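You operate a simulated robot arm through the tools that you are given. There is no shell and no other tool.

Carry out the task below with a simulated robot arm. There is one attempt and no reset: what you move stays moved.

Task
Loosen both bolts of the clamped yellow block, then open the bench vise.
Fine: use the red driver and put it back; free the grey lever, slide the jaw fully open; the other blocks stay. Set down upright: red driver.

It is judged by the outcome, as a careful person would: the job done as asked, and still so three seconds after it is handed in. It fails if anything else is knocked over, pushed out of place, dropped, spilled or broken.

Robot
A 7-joint arm with a two-finger parallel gripper, fixed in place. Base frame: the origin is on the floor under the middle of its stand, x ahead of it, y to its left, z up. Lengths are in m, angles in rad, forces in N, time in s.
With the tool pointing down near the work surface it reaches from about 0.24 to 0.68 m from the base axis. Its first joint turns from -1.152 to 1.152 rad. Payload 2.4 kg.
The tool frame sits at the grasp point between the pads (the TCP): z along the fingers, y along the line on which they close. The tips reach 0.03 m beyond it. The gripper opens to 0.094 m. The fingers are 0.028 m wide and 0.01 m thick; the gripper's body (0.05 by 0.096 m) begins 0.055 m behind the TCP.
Orientation is told as [roll, pitch, yaw] about the base's x, y, z axes, in that order, counted from this pose: with the fingers straight down and closing along the base's y, the tool's x points along the base's -x, its y along +y and its z along -z.

Tools
- The arm moves only by the tool play_rows. Its argument "deltas" is a list of rows, each an object (a shift or turn left out is 0, a gripper value left out holds the last) with "travel": the shift along the base's x, y, z in units of 500 mm (1.0 is 500 mm), a list of three; "turn": the turn, a rotation vector about the base's x, y, z in units of 120 degrees (1.0 is 120 degrees), a list of three; "gripper": the opening, from 0 (shut) to 1 (fully open). In form: [{"travel": [x, y, z], "turn": [rx, ry, rz], "gripper": gripper}, ...]. A call has 1 to 20 rows; each row is the pose to reach, as a shift and turn from the pose commanded when the call began. A call with a number of a shift or a turn outside -1 to 1 is refused whole. Rows are played at 5 a second. More than 0.05 m and 0.15 rad between two rows, or a gripper value outside its range, and nothing of the call is played. A pose out of reach is approached as far as the arm can. The call stops where the force on the tool passes 90 N (or 10 N more than at its start, if that is more) or the arm is blocked; 0.2 s more then pass. Each finger travels about 0.153 m/s and halts on what it meets, pressing with about 24 N; the grip force reading is that of the motor and also rises with nothing between the fingers. The clock runs only during rows and for 0.2 s after the last one: add rows that repeat a pose to give the fingers time. The reply holds the time, the measured pose of the TCP, the force on the tool along the base axes, the opening and the grip force, in the units named above and with some noise, with the torque about the TCP (base axes, N m) and any sound that the robot's microphone picked up.
- Cameras (640 x 400 px; columns grow to the right, rows downward): "scene" is fixed at [0.0454, 0.4784, 1.4482]; the picture's right is [-0.68, -0.73, 0.00], its down [-0.39, 0.37, -0.84] and it looks along [0.61, -0.57, -0.54] (base axes); focal length 337 px, centre (320, 200). "wrist" rides on the gripper at [0.076, 0.014, -0.102] in the tool frame; the picture's right is [-0.18, 0.98, 0.00], its down [-0.75, -0.14, -0.64] and it looks along [-0.63, -0.12, 0.77] (tool axes); focal length 243 px, centre (320, 200). There is no depth. A picture from a camera that has moved, and an enlarged one, comes with that camera's place and axes in the base frame and with its lens.
- capture(camera): a new picture of that camera. It takes no simulated time.
- close_up(camera, box): a new picture of the part [left, top, right, bottom] of that camera's present view, enlarged. It takes no simulated time.
- close_job(): hands the job in; it is judged then, once.

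Places have to be worked out from the pictures, the camera data and where the tool is seen. Open the gripper and draw the arm clear of the work before you hand the job in, unless the task says otherwise.

The tools are called by a JSON object that holds its "method" and its "body". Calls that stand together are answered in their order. play_rows: Moves the arm, as the interface text tells. Its arguments: {"type":"object","properties":{"deltas":{"type":"array","items":{"type":"object","properties":{"travel":{"type":"array","items":{"type":"number"}},"turn":{"type":"array","items":{"type":"number"}},"gripper":{"type":"number"}}}}},"required":["deltas"]} The other tools are called the same way: capture (camera) takes a picture; close_up (camera, box) takes an enlarged picture of a part of a camera's view; close_job () hands the job in.

At the start:

```text
clock: 0.0
ee_pos: [0.3119, -0.0608, 1.2575]
ee_rot: [0.0, -0.001, 0.001]
contact_force: [1.2, 1.0, -0.2]
wrist_torque: [-0.02, -0.01, -0.05]
width: 0.094
grip_force: 0.0
```

scene: 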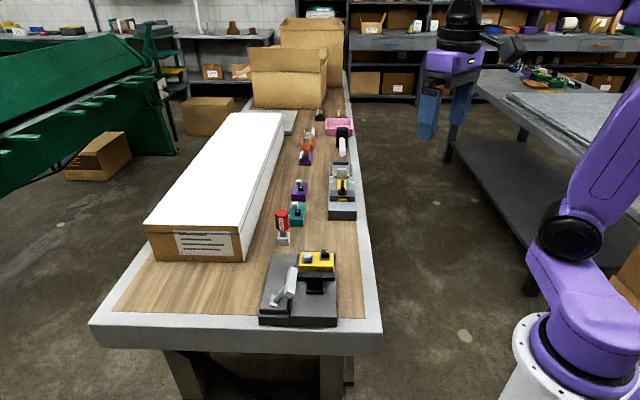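
wrist: 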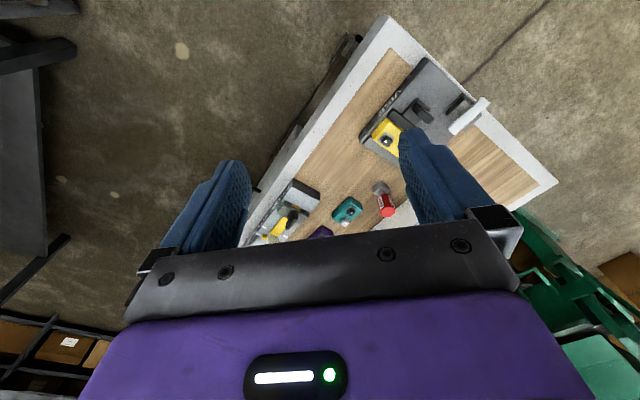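

I start by looking closer at the bench, the vise, the driver and the blocks.

{"method": "close_up", "body": {"camera": "scene", "box": [240, 230, 360, 340]}}

{"method": "close_up", "body": {"camera": "scene", "box": [260, 100, 380, 230]}}

{"method": "close_up", "body": {"camera": "wrist", "box": [230, 40, 510, 250]}}

```text
3.64 times, centred on (300, 285) of scene
camera zoom: at [0.0454, 0.4784, 1.4482], right [-0.68, -0.73, 0.0], down [-0.39, 0.37, -0.84], along [0.61, -0.57, -0.54], focal length 1224 px, centre (393, -109)
```

zoom: 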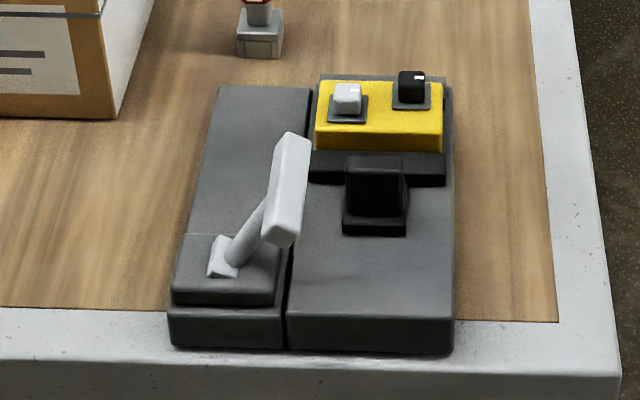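

```text
3.08 times, centred on (320, 165) of scene
camera zoom: at [0.0454, 0.4784, 1.4482], right [-0.68, -0.73, 0.0], down [-0.39, 0.37, -0.84], along [0.61, -0.57, -0.54], focal length 1036 px, centre (320, 308)
```

zoom: 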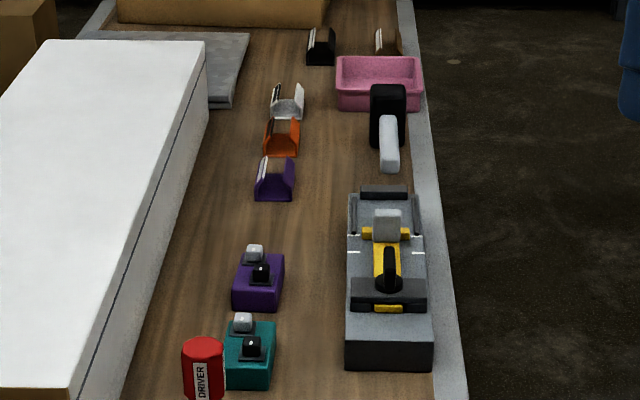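

```text
1.90 times, centred on (370, 145) of wrist
camera zoom: at [0.2351, -0.0488, 1.3609], right [0.18, 0.98, 0.0], down [0.75, -0.14, 0.64], along [0.63, -0.12, -0.77], focal length 462 px, centre (225, 305)
```

zoom: 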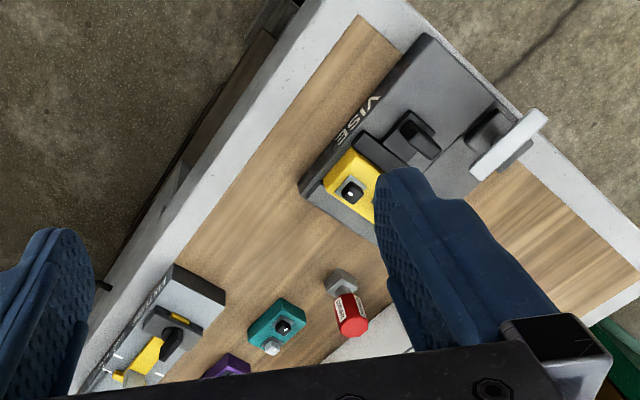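

The bench holds a vise with a yellow block near the camera, the red driver, loose blocks and other fixtures. I zoom in further to read the details.

{"method": "close_up", "body": {"camera": "scene", "box": [255, 245, 345, 301]}}

{"method": "close_up", "body": {"camera": "scene", "box": [265, 170, 325, 250]}}

{"method": "close_up", "body": {"camera": "scene", "box": [310, 150, 374, 225]}}

{"method": "close_up", "body": {"camera": "wrist", "box": [340, 50, 500, 160]}}

{"method": "close_up", "body": {"camera": "wrist", "box": [240, 160, 410, 250]}}

```text
7.11 times, centred on (300, 273) of scene
camera zoom: at [0.0454, 0.4784, 1.4482], right [-0.68, -0.73, 0.0], down [-0.39, 0.37, -0.84], along [0.61, -0.57, -0.54], focal length 2394 px, centre (462, -319)
```

zoom: 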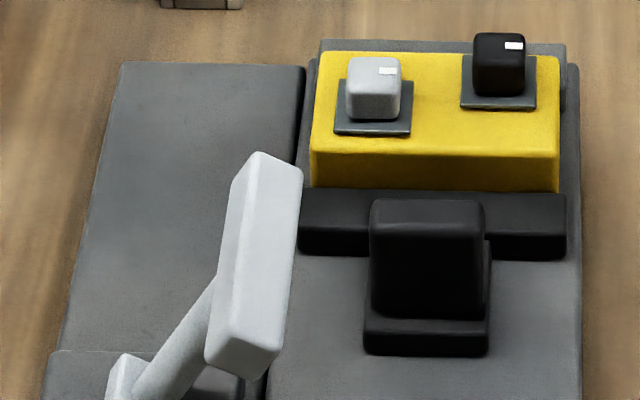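

```text
5.00 times, centred on (295, 210) of scene
camera zoom: at [0.0454, 0.4784, 1.4482], right [-0.68, -0.73, 0.0], down [-0.39, 0.37, -0.84], along [0.61, -0.57, -0.54], focal length 1683 px, centre (445, 150)
```

zoom: 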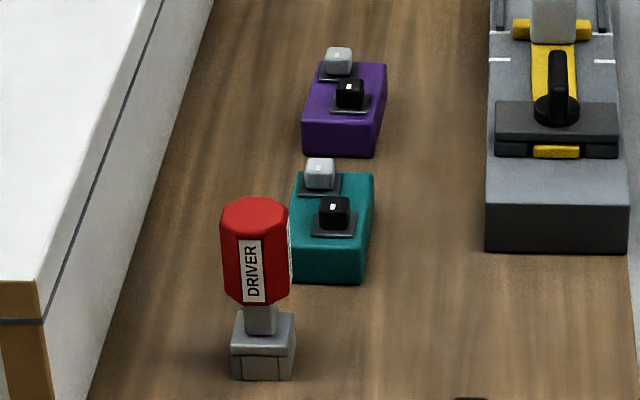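

```text
5.33 times, centred on (342, 188) of scene
camera zoom: at [0.0454, 0.4784, 1.4482], right [-0.68, -0.73, 0.0], down [-0.39, 0.37, -0.84], along [0.61, -0.57, -0.54], focal length 1795 px, centre (203, 267)
```

zoom: 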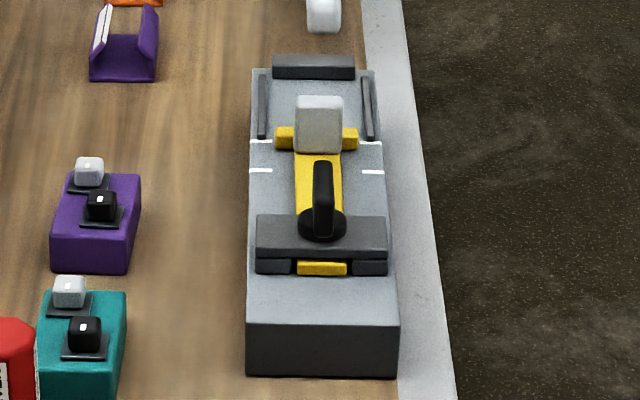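

```text
3.64 times, centred on (420, 105) of wrist
camera zoom: at [0.2351, -0.0488, 1.3609], right [0.18, 0.98, 0.0], down [0.75, -0.14, 0.64], along [0.63, -0.12, -0.77], focal length 882 px, centre (-44, 546)
```

zoom: 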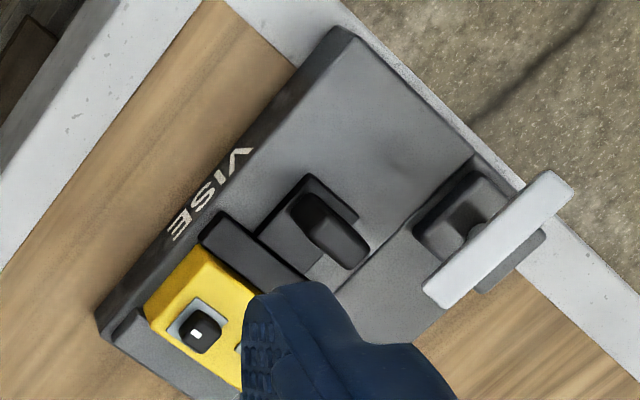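

```text
3.76 times, centred on (325, 205) of wrist
camera zoom: at [0.2351, -0.0488, 1.3609], right [0.18, 0.98, 0.0], down [0.75, -0.14, 0.64], along [0.63, -0.12, -0.77], focal length 913 px, centre (301, 181)
```

zoom: 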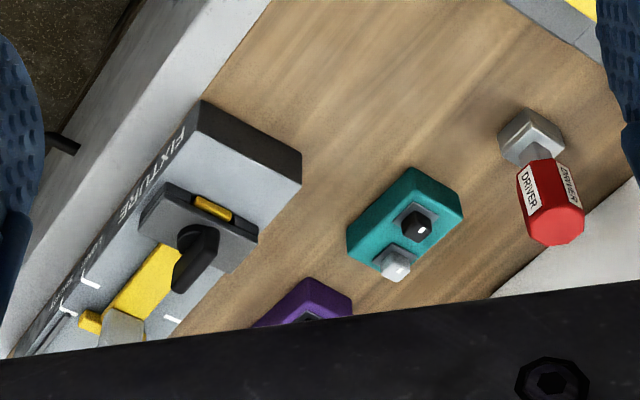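

The driver's top comes out near (0.67, 0.04, 0.916) and the yellow block's black bolt near (0.49, 0.046, 0.893). I move the wrist camera over the vise to get a closer, less blocked view.

{"method": "play_rows", "body": {"deltas": [{"travel": [0.02, 0.033, -0.03]}, {"travel": [0.042, 0.067, -0.06]}, {"travel": [0.063, 0.1, -0.09]}, {"travel": [0.084, 0.134, -0.12]}, {"travel": [0.105, 0.167, -0.15]}, {"travel": [0.125, 0.2, -0.18]}, {"travel": [0.146, 0.234, -0.21]}, {"travel": [0.167, 0.267, -0.24]}, {"travel": [0.188, 0.3, -0.27]}, {"travel": [0.208, 0.334, -0.29]}, {"travel": [0.208, 0.334, -0.29]}]}}

{"method": "capture", "body": {"camera": "wrist"}}

{"method": "capture", "body": {"camera": "scene"}}

```text
clock: 2.4
ee_pos: [0.4156, 0.1059, 1.1133]
ee_rot: [-0.001, 0.001, -0.001]
contact_force: [-0.6, 0.2, -1.0]
wrist_torque: [0.02, -0.01, 0.02]
width: 0.094
grip_force: 0.0
```

```text
taken
camera wrist: at [0.3388, 0.118, 1.2151], right [0.18, 0.98, 0.0], down [0.75, -0.14, 0.64], along [0.63, -0.12, -0.77], focal length 243 px, centre (320, 200)
```

wrist: 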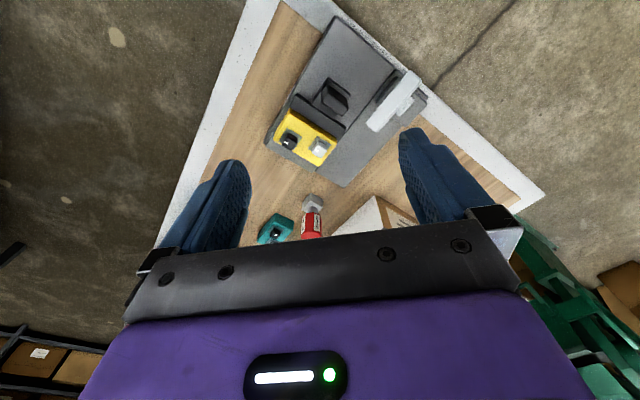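

```text
taken
```

scene: 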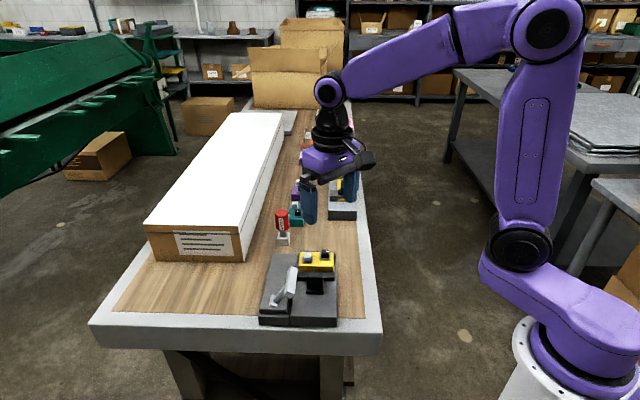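

Now the vise is fully visible between the fingers. I enlarge the wrist view to see the bolts, lever and driver.

{"method": "close_up", "body": {"camera": "wrist", "box": [250, 10, 440, 190]}}

{"method": "close_up", "body": {"camera": "wrist", "box": [260, 90, 340, 170]}}

{"method": "close_up", "body": {"camera": "wrist", "box": [250, 180, 350, 245]}}

{"method": "close_up", "body": {"camera": "wrist", "box": [340, 50, 440, 150]}}

```text
2.22 times, centred on (345, 100) of wrist
camera zoom: at [0.3388, 0.118, 1.2151], right [0.18, 0.98, 0.0], down [0.75, -0.14, 0.64], along [0.63, -0.12, -0.77], focal length 539 px, centre (264, 422)
```

zoom: 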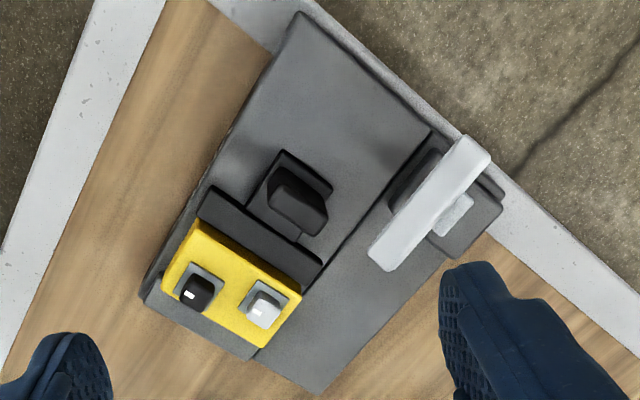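

```text
5.00 times, centred on (300, 130) of wrist
camera zoom: at [0.3388, 0.118, 1.2151], right [0.18, 0.98, 0.0], down [0.75, -0.14, 0.64], along [0.63, -0.12, -0.77], focal length 1213 px, centre (420, 550)
```

zoom: 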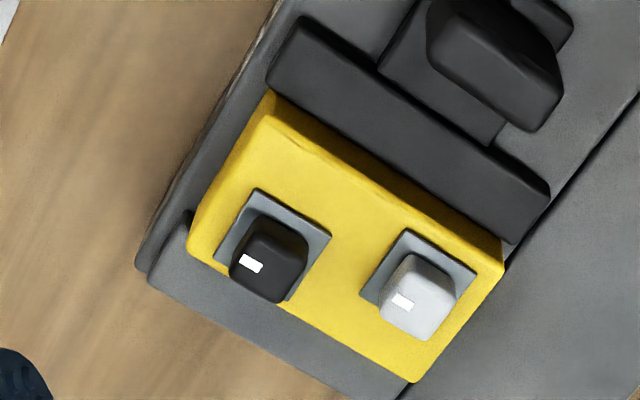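

```text
6.15 times, centred on (300, 212) of wrist
camera zoom: at [0.3388, 0.118, 1.2151], right [0.18, 0.98, 0.0], down [0.75, -0.14, 0.64], along [0.63, -0.12, -0.77], focal length 1493 px, centre (443, 123)
```

zoom: 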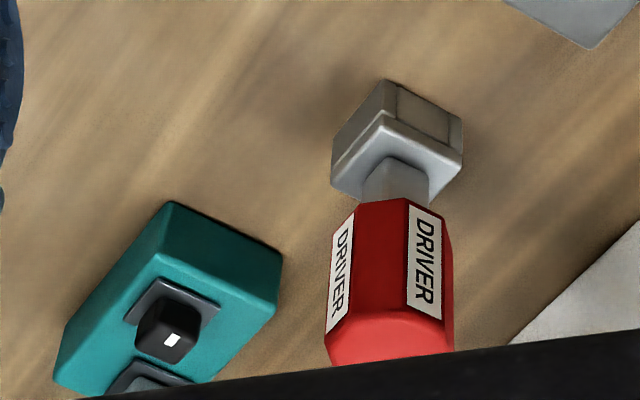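

```text
4.00 times, centred on (390, 100) of wrist
camera zoom: at [0.3388, 0.118, 1.2151], right [0.18, 0.98, 0.0], down [0.75, -0.14, 0.64], along [0.63, -0.12, -0.77], focal length 970 px, centre (40, 600)
```

zoom: 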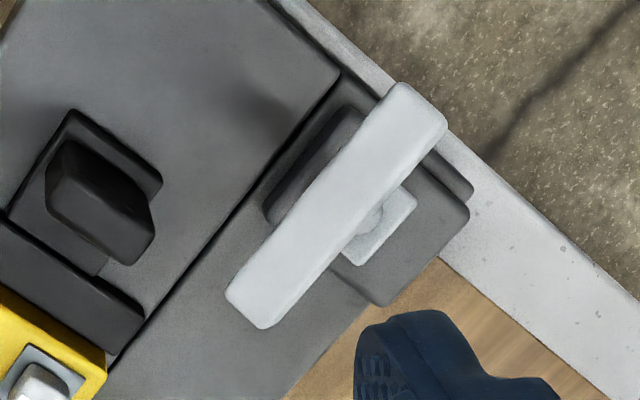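

The bolts carry white marks toward the block's robot-side end. The lever's bar lies along the vise and leans toward the vise. Next I look at the driver from nearly overhead to get its place and its socket's angle.

{"method": "play_rows", "body": {"deltas": [{"travel": [0.06, -0.022, -0.011]}, {"travel": [0.12, -0.044, -0.022]}, {"travel": [0.18, -0.066, -0.033]}, {"travel": [0.25, -0.088, -0.044]}, {"travel": [0.31, -0.11, -0.055]}, {"travel": [0.369, -0.132, -0.066]}, {"travel": [0.369, -0.132, -0.066]}]}}

{"method": "capture", "body": {"camera": "wrist"}}

{"method": "close_up", "body": {"camera": "wrist", "box": [280, 90, 380, 190]}}

{"method": "capture", "body": {"camera": "scene"}}

```text
clock: 4.0
ee_pos: [0.6006, 0.0408, 1.0777]
ee_rot: [0.0, 0.0, -0.001]
contact_force: [0.3, -0.8, 0.1]
wrist_torque: [0.01, 0.0, 0.0]
width: 0.094
grip_force: 0.0
```

```text
taken
camera wrist: at [0.5232, 0.0538, 1.1791], right [0.18, 0.98, 0.0], down [0.75, -0.14, 0.64], along [0.63, -0.12, -0.77], focal length 243 px, centre (320, 200)
```

wrist: 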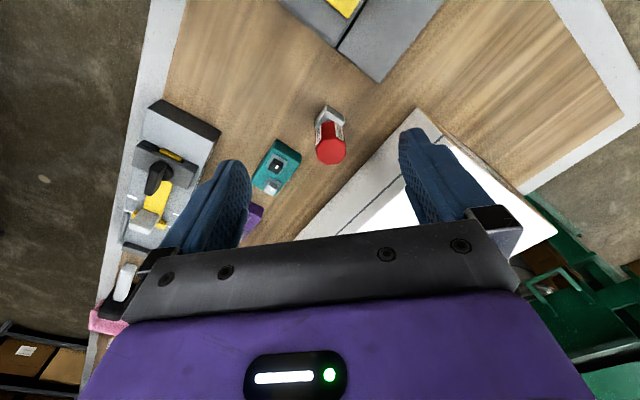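

```text
4.00 times, centred on (330, 140) of wrist
camera zoom: at [0.5232, 0.0538, 1.1791], right [0.18, 0.98, 0.0], down [0.75, -0.14, 0.64], along [0.63, -0.12, -0.77], focal length 970 px, centre (280, 440)
```

zoom: 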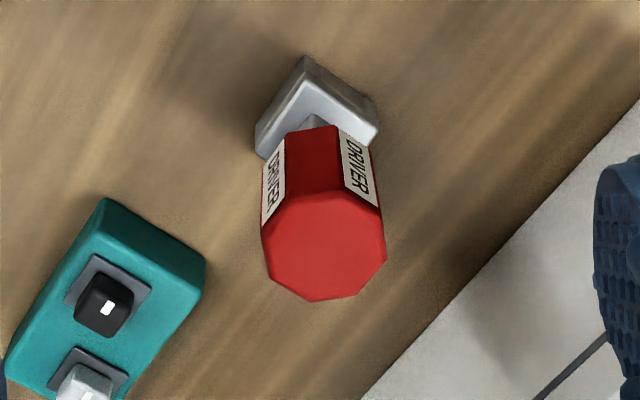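

```text
taken
```

scene: 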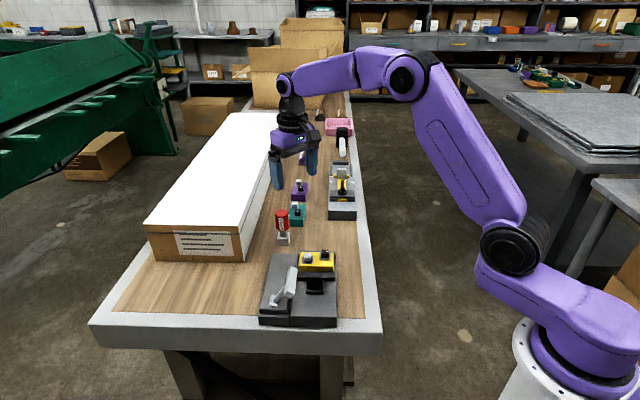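

From this view the driver's handle is an octagon centred near (0.668, 0.040), with flats lying at multiples of about 45°. I move directly above it with the tool yawed −45°, in line with the bench, and keep the tips above its top.

{"method": "play_rows", "body": {"deltas": [{"travel": [0.02, 0, -0.02], "turn": [0, 0, -0.05]}, {"travel": [0.04, 0, -0.05], "turn": [0, 0, -0.1]}, {"travel": [0.06, 0, -0.08], "turn": [0, 0, -0.15]}, {"travel": [0.08, -0.001, -0.11], "turn": [0, 0, -0.2]}, {"travel": [0.1, -0.001, -0.13], "turn": [0, 0, -0.25]}, {"travel": [0.12, -0.001, -0.15], "turn": [0, 0, -0.3]}, {"travel": [0.134, -0.001, -0.17], "turn": [0, 0, -0.34]}, {"travel": [0.134, -0.001, -0.18], "turn": [0, 0, -0.375]}, {"travel": [0.134, -0.001, -0.18], "turn": [0, 0, -0.375]}]}}

{"method": "capture", "body": {"camera": "wrist"}}

{"method": "close_up", "body": {"camera": "wrist", "box": [260, 50, 380, 170]}}

{"method": "capture", "body": {"camera": "scene"}}

```text
clock: 6.0
ee_pos: [0.6675, 0.0404, 0.9912]
ee_rot: [0.0, -0.001, -0.786]
contact_force: [-0.9, 0.1, 0.6]
wrist_torque: [0.01, 0.03, -0.02]
width: 0.0942
grip_force: 0.2
```

```text
taken
camera wrist: at [0.6235, 0.102, 1.0929], right [0.83, 0.56, 0.0], down [0.43, -0.63, 0.64], along [0.36, -0.53, -0.77], focal length 243 px, centre (320, 200)
```

wrist: 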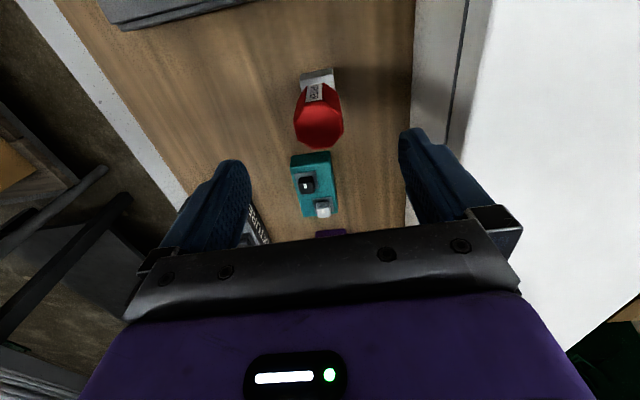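

```text
3.33 times, centred on (320, 110) of wrist
camera zoom: at [0.6235, 0.102, 1.0929], right [0.83, 0.56, 0.0], down [0.43, -0.63, 0.64], along [0.36, -0.53, -0.77], focal length 809 px, centre (320, 500)
```

zoom: 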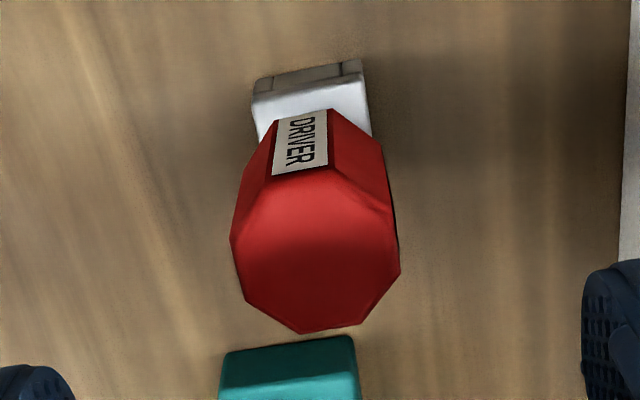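

```text
taken
```

scene: 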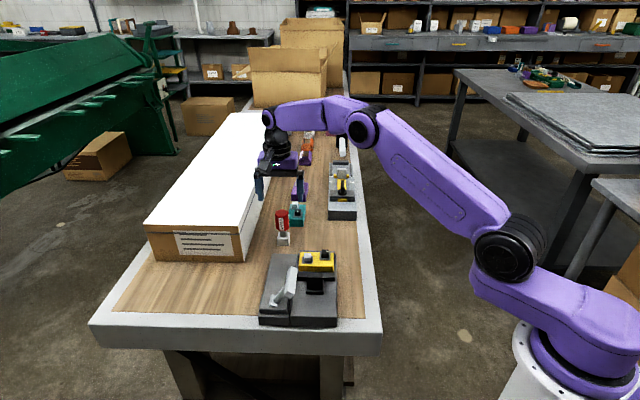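

The driver's handle top sits at about (0.6655, 0.0405, 0.918), and its flats line up with the tool at −45°. I lower the half-open fingers around the handle and check before closing.

{"method": "play_rows", "body": {"deltas": [{"travel": [-0.004, 0.001, 0], "gripper": 0.65}, {"travel": [-0.004, 0.001, -0.03], "gripper": 0.65}, {"travel": [-0.004, 0.001, -0.06], "gripper": 0.65}, {"travel": [-0.004, 0.001, -0.09], "gripper": 0.65}, {"travel": [-0.004, 0.001, -0.12], "gripper": 0.65}, {"travel": [-0.004, 0.001, -0.15], "gripper": 0.65}, {"travel": [-0.004, 0.001, -0.175], "gripper": 0.65}, {"travel": [-0.004, 0.001, -0.194], "gripper": 0.65}, {"travel": [-0.004, 0.001, -0.194], "gripper": 0.65}]}}

{"method": "capture", "body": {"camera": "wrist"}}

{"method": "close_up", "body": {"camera": "scene", "box": [240, 150, 340, 250]}}

```text
clock: 8.0
ee_pos: [0.664, 0.0382, 0.8927]
ee_rot: [-0.001, 0.0, -0.785]
contact_force: [0.7, 0.6, -0.3]
wrist_torque: [-0.01, -0.01, 0.05]
width: 0.0613
grip_force: 0.1
```

```text
taken
camera wrist: at [0.6204, 0.1013, 0.9954], right [0.83, 0.56, 0.0], down [0.43, -0.63, 0.64], along [0.36, -0.53, -0.77], focal length 243 px, centre (320, 200)
```

wrist: 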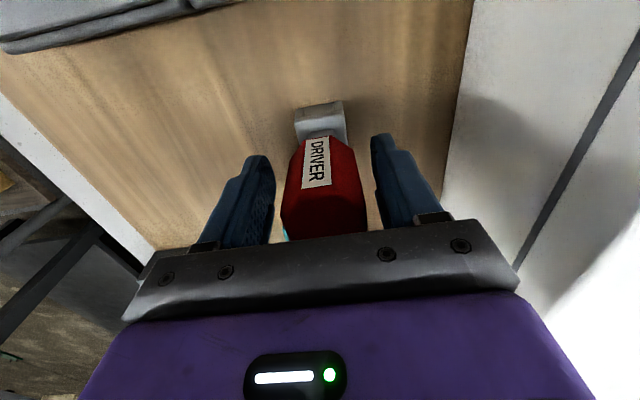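

```text
4.00 times, centred on (290, 200) of scene
camera zoom: at [0.0454, 0.4784, 1.4482], right [-0.68, -0.73, 0.0], down [-0.39, 0.37, -0.84], along [0.61, -0.57, -0.54], focal length 1346 px, centre (440, 200)
```

zoom: 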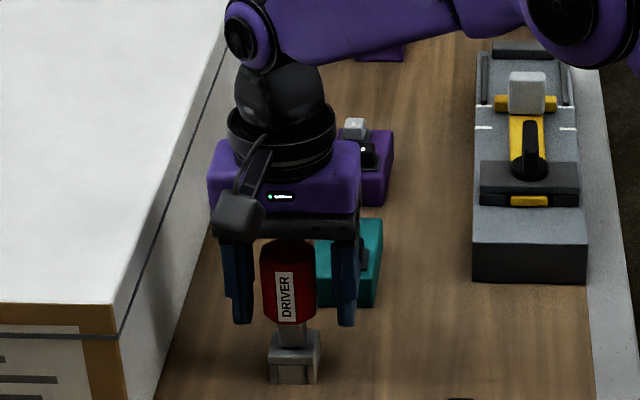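

The handle is centred between the fingers with nothing else near them. I close the grip in place.

{"method": "play_rows", "body": {"deltas": [{"gripper": 0.4}, {"gripper": 0.2}, {"gripper": 0}, {"gripper": 0}, {"gripper": 0}]}}

{"method": "capture", "body": {"camera": "wrist"}}

{"method": "close_up", "body": {"camera": "scene", "box": [240, 150, 340, 250]}}

```text
clock: 9.2
ee_pos: [0.6654, 0.0402, 0.8944]
ee_rot: [-0.001, 0.0, -0.786]
contact_force: [0.7, 1.1, 1.7]
wrist_torque: [0.09, -0.08, 0.04]
width: 0.0361
grip_force: 24.3
```

```text
taken
camera wrist: at [0.6204, 0.1016, 0.9957], right [0.83, 0.56, 0.0], down [0.43, -0.63, 0.64], along [0.36, -0.53, -0.77], focal length 243 px, centre (320, 200)
```

wrist: 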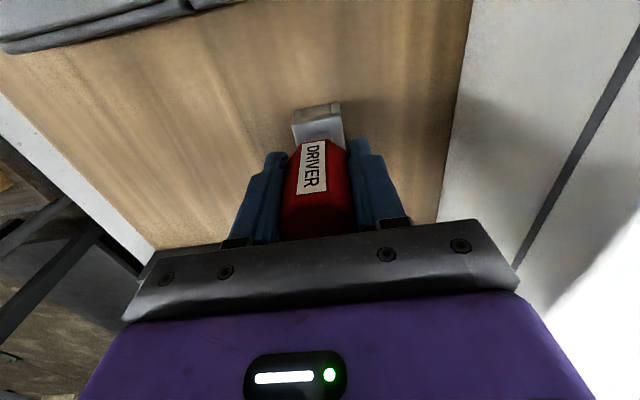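

```text
4.00 times, centred on (290, 200) of scene
camera zoom: at [0.0454, 0.4784, 1.4482], right [-0.68, -0.73, 0.0], down [-0.39, 0.37, -0.84], along [0.61, -0.57, -0.54], focal length 1346 px, centre (440, 200)
```

zoom: 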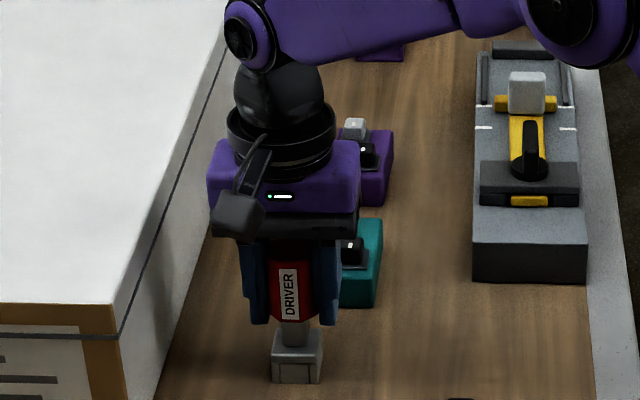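

The grip reads 24 N at 36 mm on the handle. I remember this place as (0.6655, 0.040, 0.893) at yaw −0.785 for the return. Now I lift straight up.

{"method": "play_rows", "body": {"deltas": [{"travel": [0, 0, 0.02], "gripper": 0}, {"travel": [0, 0, 0.05]}, {"travel": [0, 0, 0.09]}, {"travel": [0, 0, 0.14]}, {"travel": [0, 0, 0.19]}, {"travel": [0, 0, 0.24]}, {"travel": [0, 0, 0.29]}, {"travel": [0, 0, 0.29]}]}}

{"method": "capture", "body": {"camera": "wrist"}}

{"method": "close_up", "body": {"camera": "scene", "box": [240, 130, 340, 250]}}

```text
clock: 11.0
ee_pos: [0.6659, 0.0415, 1.0381]
ee_rot: [0.0, -0.002, -0.785]
contact_force: [-0.3, 0.1, -0.6]
wrist_torque: [0.01, -0.02, -0.02]
width: 0.036
grip_force: 24.2
```

```text
taken
camera wrist: at [0.6214, 0.1023, 1.1398], right [0.83, 0.56, 0.0], down [0.43, -0.63, 0.64], along [0.36, -0.53, -0.77], focal length 243 px, centre (320, 200)
```

wrist: 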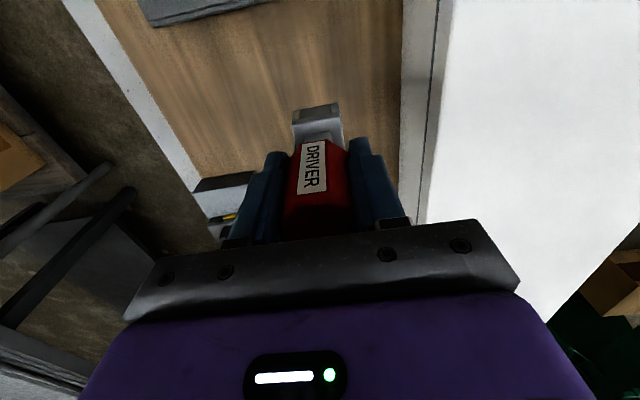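

```text
3.33 times, centred on (290, 190) of scene
camera zoom: at [0.0454, 0.4784, 1.4482], right [-0.68, -0.73, 0.0], down [-0.39, 0.37, -0.84], along [0.61, -0.57, -0.54], focal length 1122 px, centre (420, 233)
```

zoom: 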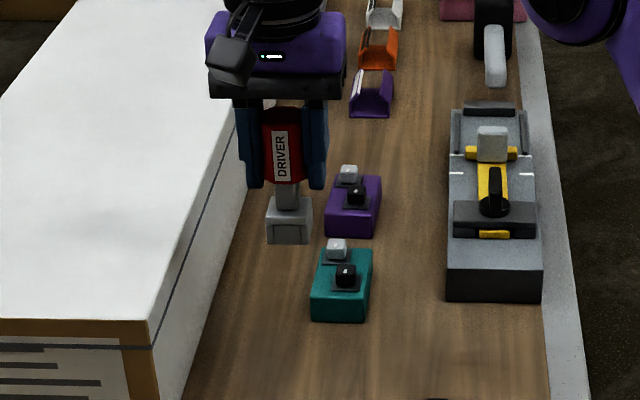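

The driver hangs vertically in the grip. I enlarge the wrist view to see how the socket sits relative to the tool.

{"method": "close_up", "body": {"camera": "wrist", "box": [270, 85, 370, 205]}}

{"method": "close_up", "body": {"camera": "scene", "box": [265, 150, 315, 210]}}

```text
3.33 times, centred on (320, 145) of wrist
camera zoom: at [0.6214, 0.1023, 1.1398], right [0.83, 0.56, 0.0], down [0.43, -0.63, 0.64], along [0.36, -0.53, -0.77], focal length 809 px, centre (320, 383)
```

zoom: 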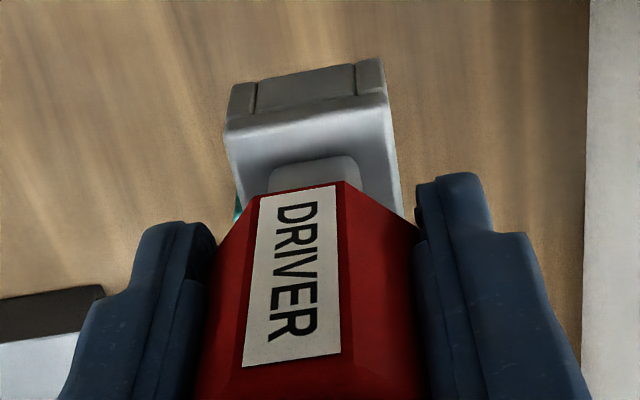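

```text
6.67 times, centred on (290, 180) of scene
camera zoom: at [0.0454, 0.4784, 1.4482], right [-0.68, -0.73, 0.0], down [-0.39, 0.37, -0.84], along [0.61, -0.57, -0.54], focal length 2244 px, centre (520, 333)
```

zoom: 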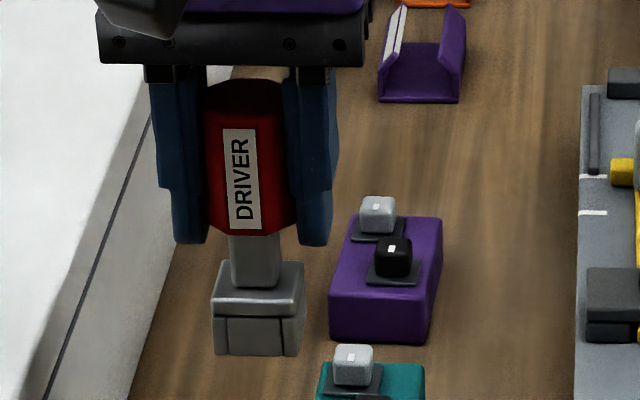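

The driver is square with the tool, and the socket cavity is roughly 24 mm for an 18 mm bolt head. I move level over the black bolt, estimated at (0.491, 0.0445), with the socket still about 6 cm above it.

{"method": "play_rows", "body": {"deltas": [{"travel": [-0.04, 0.001, 0]}, {"travel": [-0.1, 0.002, 0]}, {"travel": [-0.16, 0.004, 0]}, {"travel": [-0.22, 0.006, 0]}, {"travel": [-0.28, 0.008, 0]}, {"travel": [-0.33, 0.0086, 0]}, {"travel": [-0.349, 0.0086, 0]}, {"travel": [-0.349, 0.0086, 0]}]}}

{"method": "capture", "body": {"camera": "wrist"}}

{"method": "close_up", "body": {"camera": "wrist", "box": [240, 30, 400, 150]}}

{"method": "close_up", "body": {"camera": "scene", "box": [255, 200, 355, 320]}}

```text
clock: 12.8
ee_pos: [0.4918, 0.0423, 1.0377]
ee_rot: [0.002, 0.0, -0.786]
contact_force: [0.2, 0.6, -1.1]
wrist_torque: [0.01, 0.0, -0.04]
width: 0.0358
grip_force: 24.0
```

```text
taken
camera wrist: at [0.4472, 0.1042, 1.1389], right [0.83, 0.56, 0.0], down [0.43, -0.63, 0.64], along [0.36, -0.53, -0.77], focal length 243 px, centre (320, 200)
```

wrist: 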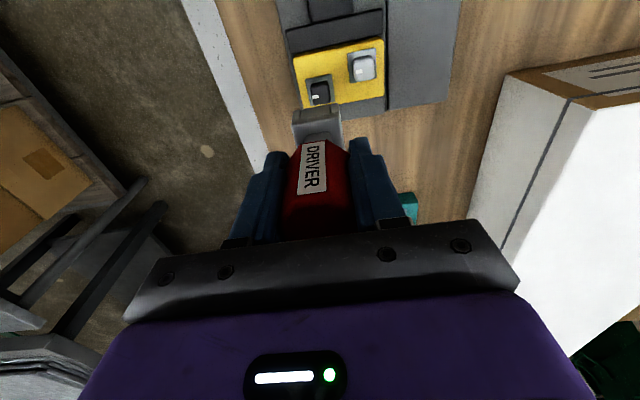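

```text
3.33 times, centred on (320, 90) of wrist
camera zoom: at [0.4472, 0.1042, 1.1389], right [0.83, 0.56, 0.0], down [0.43, -0.63, 0.64], along [0.36, -0.53, -0.77], focal length 809 px, centre (320, 567)
```

zoom: 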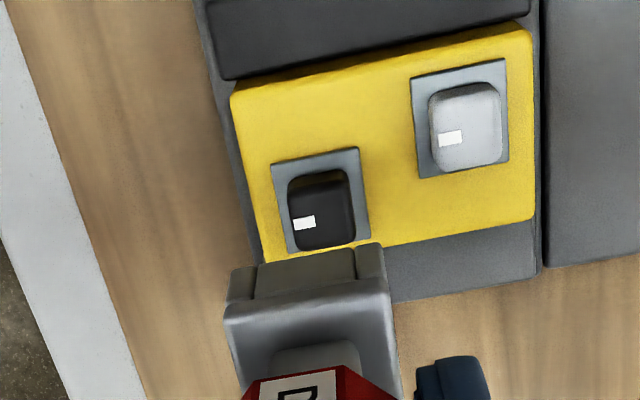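

```text
3.33 times, centred on (305, 260) of scene
camera zoom: at [0.0454, 0.4784, 1.4482], right [-0.68, -0.73, 0.0], down [-0.39, 0.37, -0.84], along [0.61, -0.57, -0.54], focal length 1122 px, centre (370, 0)
```

zoom: 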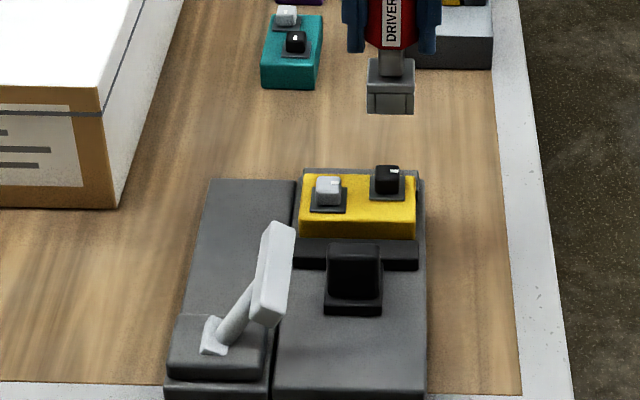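

Both cameras now agree: the table is at about 0.816, the socket bottom is 76 mm below the TCP, and the bolt tops are at about 0.90. The black bolt lies about (−3, +6) mm from the driver axis, so I shift by that and descend 3 cm to check again.

{"method": "play_rows", "body": {"deltas": [{"travel": [-0.0066, 0.012, 0]}, {"travel": [-0.0066, 0.012, -0.03]}, {"travel": [-0.0066, 0.012, -0.06]}, {"travel": [-0.0066, 0.012, -0.06]}]}}

{"method": "close_up", "body": {"camera": "wrist", "box": [260, 50, 400, 150]}}

{"method": "close_up", "body": {"camera": "scene", "box": [275, 200, 355, 270]}}

```text
clock: 13.8
ee_pos: [0.4866, 0.049, 1.0098]
ee_rot: [0.0, 0.0, -0.785]
contact_force: [-0.4, -0.4, -2.6]
wrist_torque: [0.01, 0.01, 0.03]
width: 0.0358
grip_force: 23.8
```

```text
4.00 times, centred on (330, 100) of wrist
camera zoom: at [0.4426, 0.1112, 1.1105], right [0.83, 0.56, 0.0], down [0.43, -0.63, 0.64], along [0.36, -0.53, -0.77], focal length 970 px, centre (280, 600)
```

zoom: 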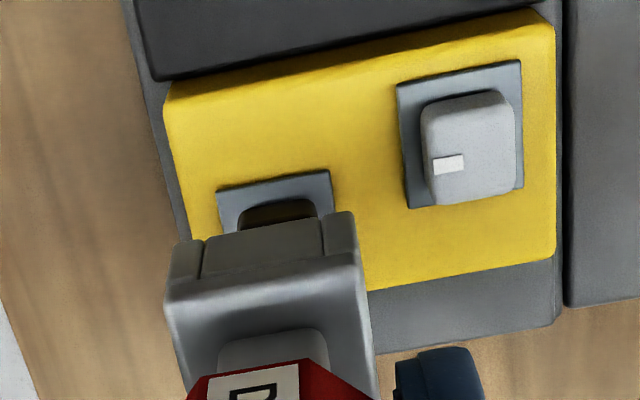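

```text
5.71 times, centred on (315, 235) of scene
camera zoom: at [0.0454, 0.4784, 1.4482], right [-0.68, -0.73, 0.0], down [-0.39, 0.37, -0.84], along [0.61, -0.57, -0.54], focal length 1924 px, centre (349, 0)
```

zoom: 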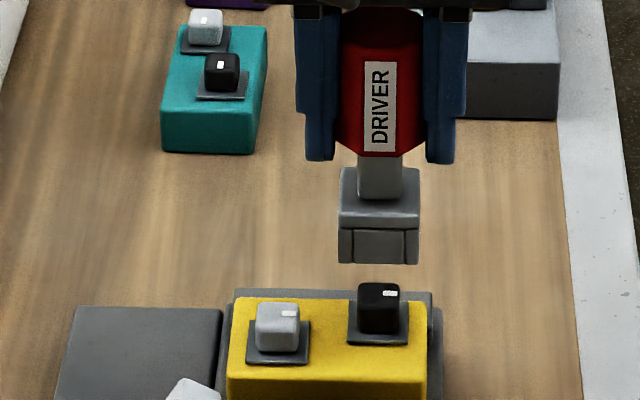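

The socket and black bolt line up to within about 1–2 mm in both views. I lower until the socket rim should be a few mm past the bolt's top and check the force.

{"method": "play_rows", "body": {"deltas": [{"travel": [0.001, -0.0015, -0.02]}, {"travel": [0.001, -0.0015, -0.04]}, {"travel": [0.001, -0.0015, -0.05]}, {"travel": [0.001, -0.0015, -0.058]}, {"travel": [0.001, -0.0015, -0.064]}, {"travel": [0.001, -0.0015, -0.07]}, {"travel": [0.001, -0.0015, -0.07]}]}}

{"method": "close_up", "body": {"camera": "wrist", "box": [260, 50, 400, 150]}}

{"method": "close_up", "body": {"camera": "scene", "box": [275, 210, 355, 280]}}

```text
clock: 15.4
ee_pos: [0.4876, 0.0488, 0.9761]
ee_rot: [0.002, -0.002, -0.785]
contact_force: [-12.0, 1.9, 41.5]
wrist_torque: [-0.12, 0.6, -0.02]
width: 0.036
grip_force: 23.7
```

```text
4.00 times, centred on (330, 100) of wrist
camera zoom: at [0.4436, 0.1106, 1.0781], right [0.82, 0.57, 0.0], down [0.43, -0.63, 0.64], along [0.37, -0.53, -0.77], focal length 970 px, centre (280, 600)
```

zoom: 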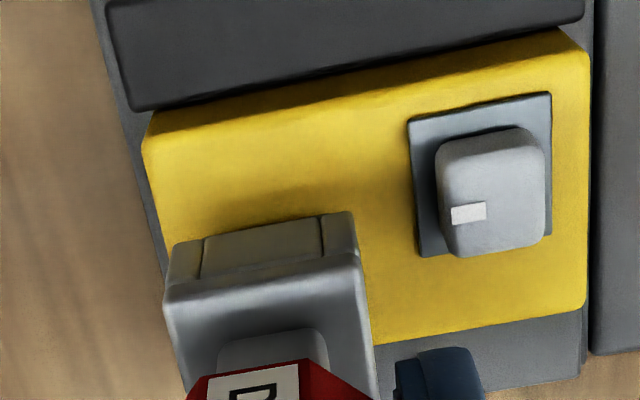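

```text
5.71 times, centred on (315, 245) of scene
camera zoom: at [0.0444, 0.4784, 1.4483], right [-0.68, -0.73, 0.0], down [-0.39, 0.37, -0.84], along [0.62, -0.57, -0.54], focal length 1924 px, centre (349, -57)
```

zoom: 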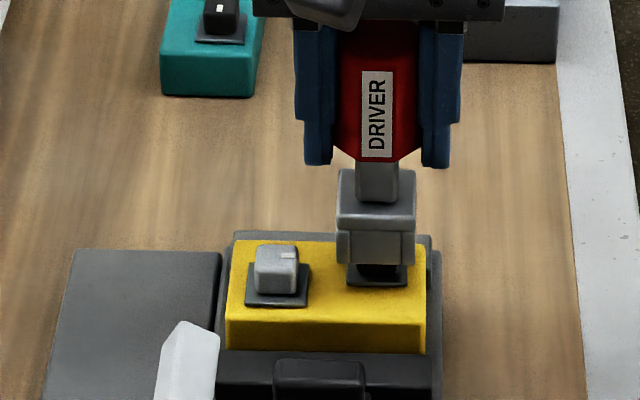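

The tool met the bolt's top with 41 N. The torque puts the contact about 10 mm toward the far side of the socket, so the bolt sits a few mm further along the bench axis. I lift 8 mm, shift 2.5 mm that way and try again gently.

{"method": "play_rows", "body": {"deltas": [{"travel": [0, 0, 0.016]}, {"travel": [0.0035, -0.0035, 0.016]}, {"travel": [0.0035, -0.0035, 0.016]}, {"travel": [0.0035, -0.0035, 0.01]}, {"travel": [0.0035, -0.0035, 0.005]}, {"travel": [0.0035, -0.0035, 0.0]}, {"travel": [0.0035, -0.0035, -0.003]}, {"travel": [0.0035, -0.0035, -0.003]}]}}

{"method": "close_up", "body": {"camera": "scene", "box": [275, 210, 355, 280]}}

```text
clock: 17.2
ee_pos: [0.4907, 0.048, 0.9721]
ee_rot: [0.0, 0.001, -0.786]
contact_force: [0.4, -0.7, -1.7]
wrist_torque: [-0.01, 0.08, -0.04]
width: 0.0358
grip_force: 24.3
```

```text
5.71 times, centred on (315, 245) of scene
camera zoom: at [0.0454, 0.4784, 1.4482], right [-0.68, -0.73, 0.0], down [-0.39, 0.37, -0.84], along [0.61, -0.57, -0.54], focal length 1924 px, centre (349, -57)
```

zoom: 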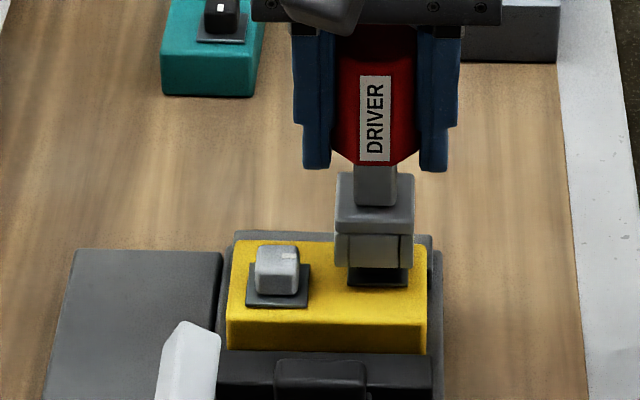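

There is no contact force now at 0.972, so the bolt is inside the cavity. I continue lowering in small steps.

{"method": "play_rows", "body": {"deltas": [{"travel": [0, 0, -0.006]}, {"travel": [0, 0, -0.012]}, {"travel": [0, 0, -0.018]}, {"travel": [0, 0, -0.022]}, {"travel": [0, 0, -0.022]}]}}

{"method": "close_up", "body": {"camera": "scene", "box": [275, 210, 355, 280]}}

{"method": "close_up", "body": {"camera": "wrist", "box": [260, 50, 400, 150]}}

```text
clock: 18.4
ee_pos: [0.4898, 0.0483, 0.9617]
ee_rot: [0.001, -0.001, -0.786]
contact_force: [-4.1, -0.7, 18.4]
wrist_torque: [-0.3, 0.17, -0.01]
width: 0.036
grip_force: 24.1
```

```text
5.71 times, centred on (315, 245) of scene
camera zoom: at [0.045, 0.4783, 1.4483], right [-0.68, -0.73, 0.0], down [-0.39, 0.37, -0.84], along [0.62, -0.57, -0.54], focal length 1924 px, centre (349, -57)
```

zoom: 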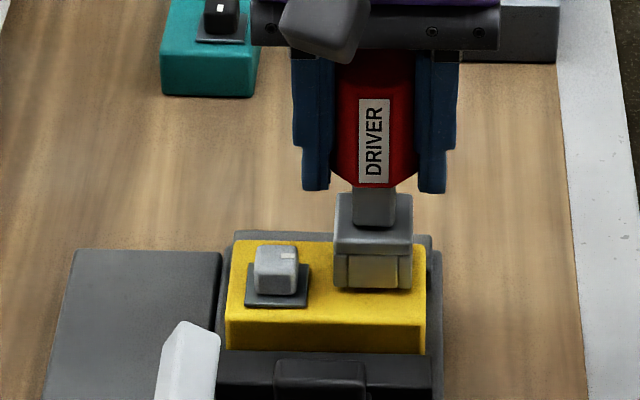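

```text
4.00 times, centred on (330, 100) of wrist
camera zoom: at [0.446, 0.1103, 1.0632], right [0.83, 0.56, 0.0], down [0.43, -0.63, 0.64], along [0.36, -0.53, -0.77], focal length 970 px, centre (280, 600)
```

zoom: 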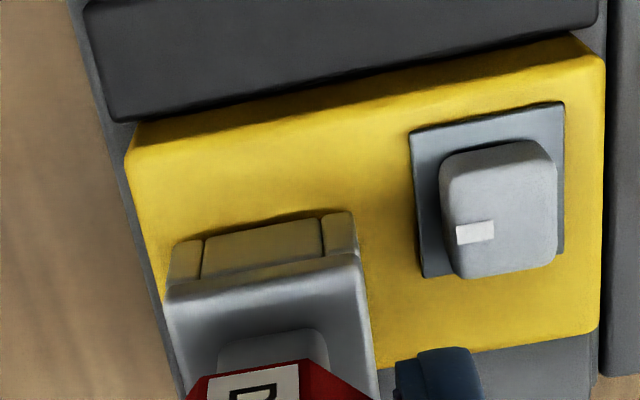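

The socket is seated around the black bolt with about 18 N down. I relieve it by 1 mm and turn counter-clockwise seen from above, watching torque and sound.

{"method": "play_rows", "body": {"deltas": [{"travel": [0, 0, 0.002]}, {"travel": [0, 0, 0.002], "turn": [0, 0, 0.04]}, {"travel": [0, 0, 0.002], "turn": [0, 0, 0.08]}, {"travel": [0, 0, 0.002], "turn": [0, 0, 0.12]}, {"travel": [0, 0, 0.002], "turn": [0, 0, 0.16]}, {"travel": [0, 0, 0.002], "turn": [0, 0, 0.2]}, {"travel": [0, 0, 0.002], "turn": [0, 0, 0.24]}, {"travel": [0, 0, 0.002], "turn": [0, 0, 0.28]}, {"travel": [0, 0, 0.002], "turn": [0, 0, 0.28]}]}}

{"method": "close_up", "body": {"camera": "scene", "box": [275, 210, 355, 280]}}

{"method": "close_up", "body": {"camera": "wrist", "box": [240, 50, 400, 170]}}

```text
clock: 20.4
ee_pos: [0.4898, 0.0466, 0.9605]
ee_rot: [0.001, -0.001, -0.196]
contact_force: [-0.3, -1.3, -3.4]
wrist_torque: [-0.04, -0.07, -0.01]
width: 0.0363
grip_force: 23.8
```

```text
5.71 times, centred on (315, 245) of scene
camera zoom: at [0.0454, 0.4783, 1.4482], right [-0.68, -0.73, 0.0], down [-0.39, 0.37, -0.84], along [0.61, -0.57, -0.54], focal length 1924 px, centre (349, -57)
```

zoom: 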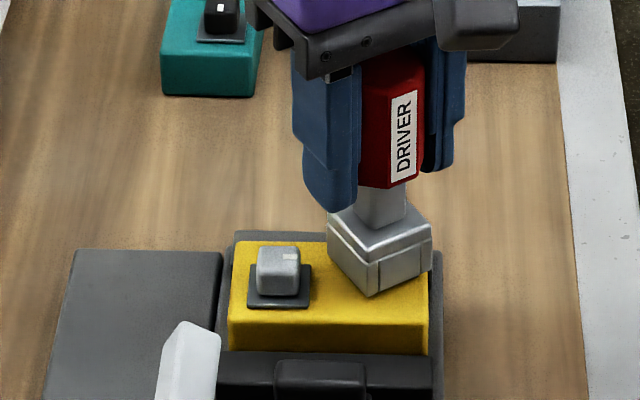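

```text
3.33 times, centred on (320, 110) of wrist
camera zoom: at [0.4169, 0.0745, 1.0638], right [0.37, 0.93, 0.0], down [0.71, -0.29, 0.64], along [0.6, -0.24, -0.77], focal length 809 px, centre (320, 500)
```

zoom: 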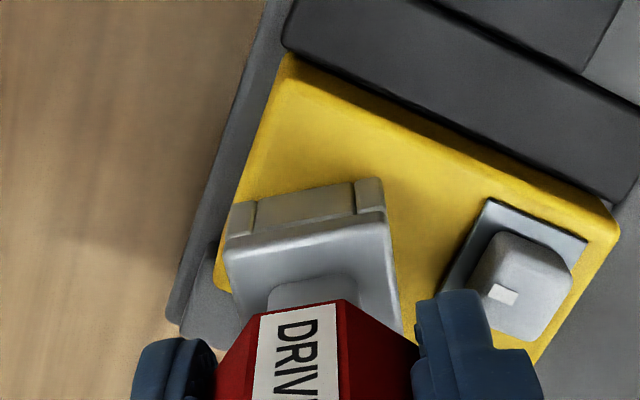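

It has turned 34° with almost no torque so far. I continue counter-clockwise and keep watching torque and sound.

{"method": "play_rows", "body": {"deltas": [{"turn": [0, 0, 0.04]}, {"turn": [0, 0, 0.08]}, {"turn": [0, 0, 0.12]}, {"turn": [0, 0, 0.16]}, {"turn": [0, 0, 0.2]}, {"turn": [0, 0, 0.24]}]}}

{"method": "play_rows", "body": {"deltas": [{"turn": [0, 0, 0.04]}, {"turn": [0, 0, 0.08]}, {"turn": [0, 0, 0.12]}, {"turn": [0, 0, 0.16]}, {"turn": [0, 0, 0.2]}, {"turn": [0, 0, 0.23]}]}}

{"method": "close_up", "body": {"camera": "scene", "box": [275, 210, 355, 280]}}

{"method": "close_up", "body": {"camera": "wrist", "box": [240, 50, 400, 170]}}

```text
clock: 21.8
ee_pos: [0.4894, 0.0474, 0.9613]
ee_rot: [0.001, 0.001, 0.306]
contact_force: [-2.5, 0.3, -2.8]
wrist_torque: [0.08, 0.09, -0.02]
width: 0.0359
grip_force: 24.1
```

```text
clock: 23.2
ee_pos: [0.4896, 0.0477, 0.962]
ee_rot: [0.001, 0.0, 0.786]
contact_force: [-3.1, 6.8, -0.1]
wrist_torque: [0.59, 0.24, -0.04]
width: 0.0358
grip_force: 24.1
```

```text
5.71 times, centred on (315, 245) of scene
camera zoom: at [0.0453, 0.4785, 1.4482], right [-0.68, -0.73, 0.0], down [-0.39, 0.37, -0.84], along [0.61, -0.57, -0.54], focal length 1924 px, centre (349, -57)
```

zoom: 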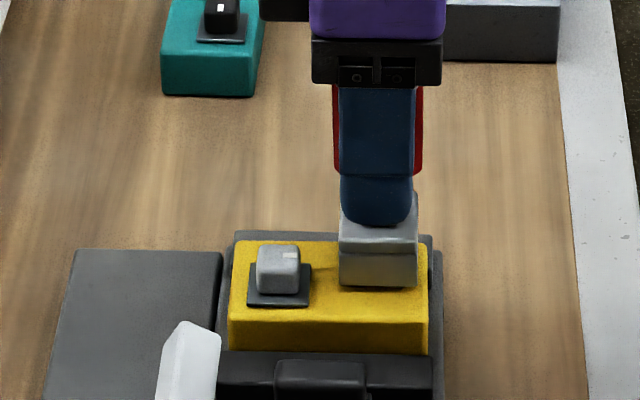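

```text
3.33 times, centred on (320, 110) of wrist
camera zoom: at [0.4251, 0.0022, 1.0641], right [-0.57, 0.82, 0.0], down [0.63, 0.43, 0.64], along [0.53, 0.36, -0.77], focal length 809 px, centre (320, 500)
```

zoom: 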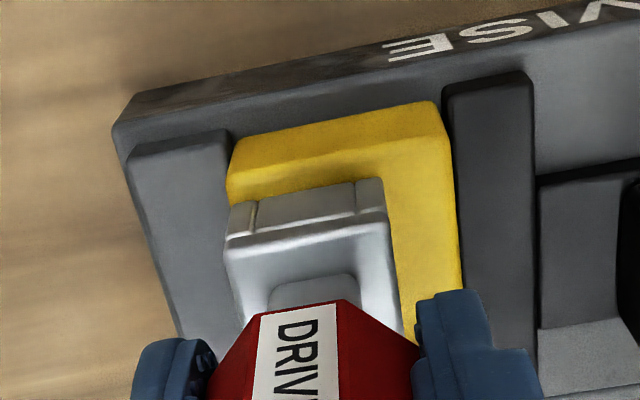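

The driver has turned 90° with the bolt presenting little resistance. I turn another 40° in small steps to see whether a stop or torque appears.

{"method": "play_rows", "body": {"deltas": [{"turn": [0, 0, 0.04]}, {"turn": [0, 0, 0.08]}, {"turn": [0, 0, 0.12]}, {"turn": [0, 0, 0.16]}]}}

{"method": "play_rows", "body": {"deltas": [{"turn": [0, 0, 0.04]}, {"turn": [0, 0, 0.08]}, {"turn": [0, 0, 0.12]}, {"turn": [0, 0, 0.16]}]}}

{"method": "close_up", "body": {"camera": "scene", "box": [275, 210, 355, 280]}}

```text
clock: 24.2
ee_pos: [0.49, 0.046, 0.9622]
ee_rot: [0.002, 0.002, 1.119]
contact_force: [-4.6, 12.3, -3.7]
wrist_torque: [1.02, 0.31, -1.34]
width: 0.0367
grip_force: 23.9
```

```text
clock: 25.2
ee_pos: [0.4891, 0.0479, 0.9626]
ee_rot: [0.003, -0.002, 1.457]
contact_force: [-8.9, 7.6, 0.8]
wrist_torque: [0.64, 0.64, -0.66]
width: 0.0385
grip_force: 24.0
```

```text
5.71 times, centred on (315, 245) of scene
camera zoom: at [0.0452, 0.4785, 1.4482], right [-0.68, -0.73, 0.0], down [-0.39, 0.37, -0.84], along [0.61, -0.57, -0.54], focal length 1924 px, centre (349, -57)
```

zoom: 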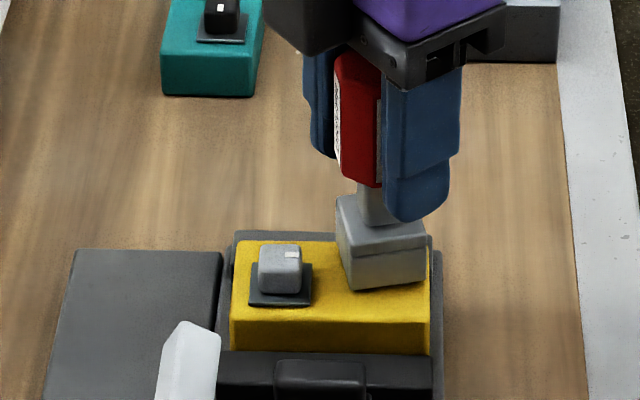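

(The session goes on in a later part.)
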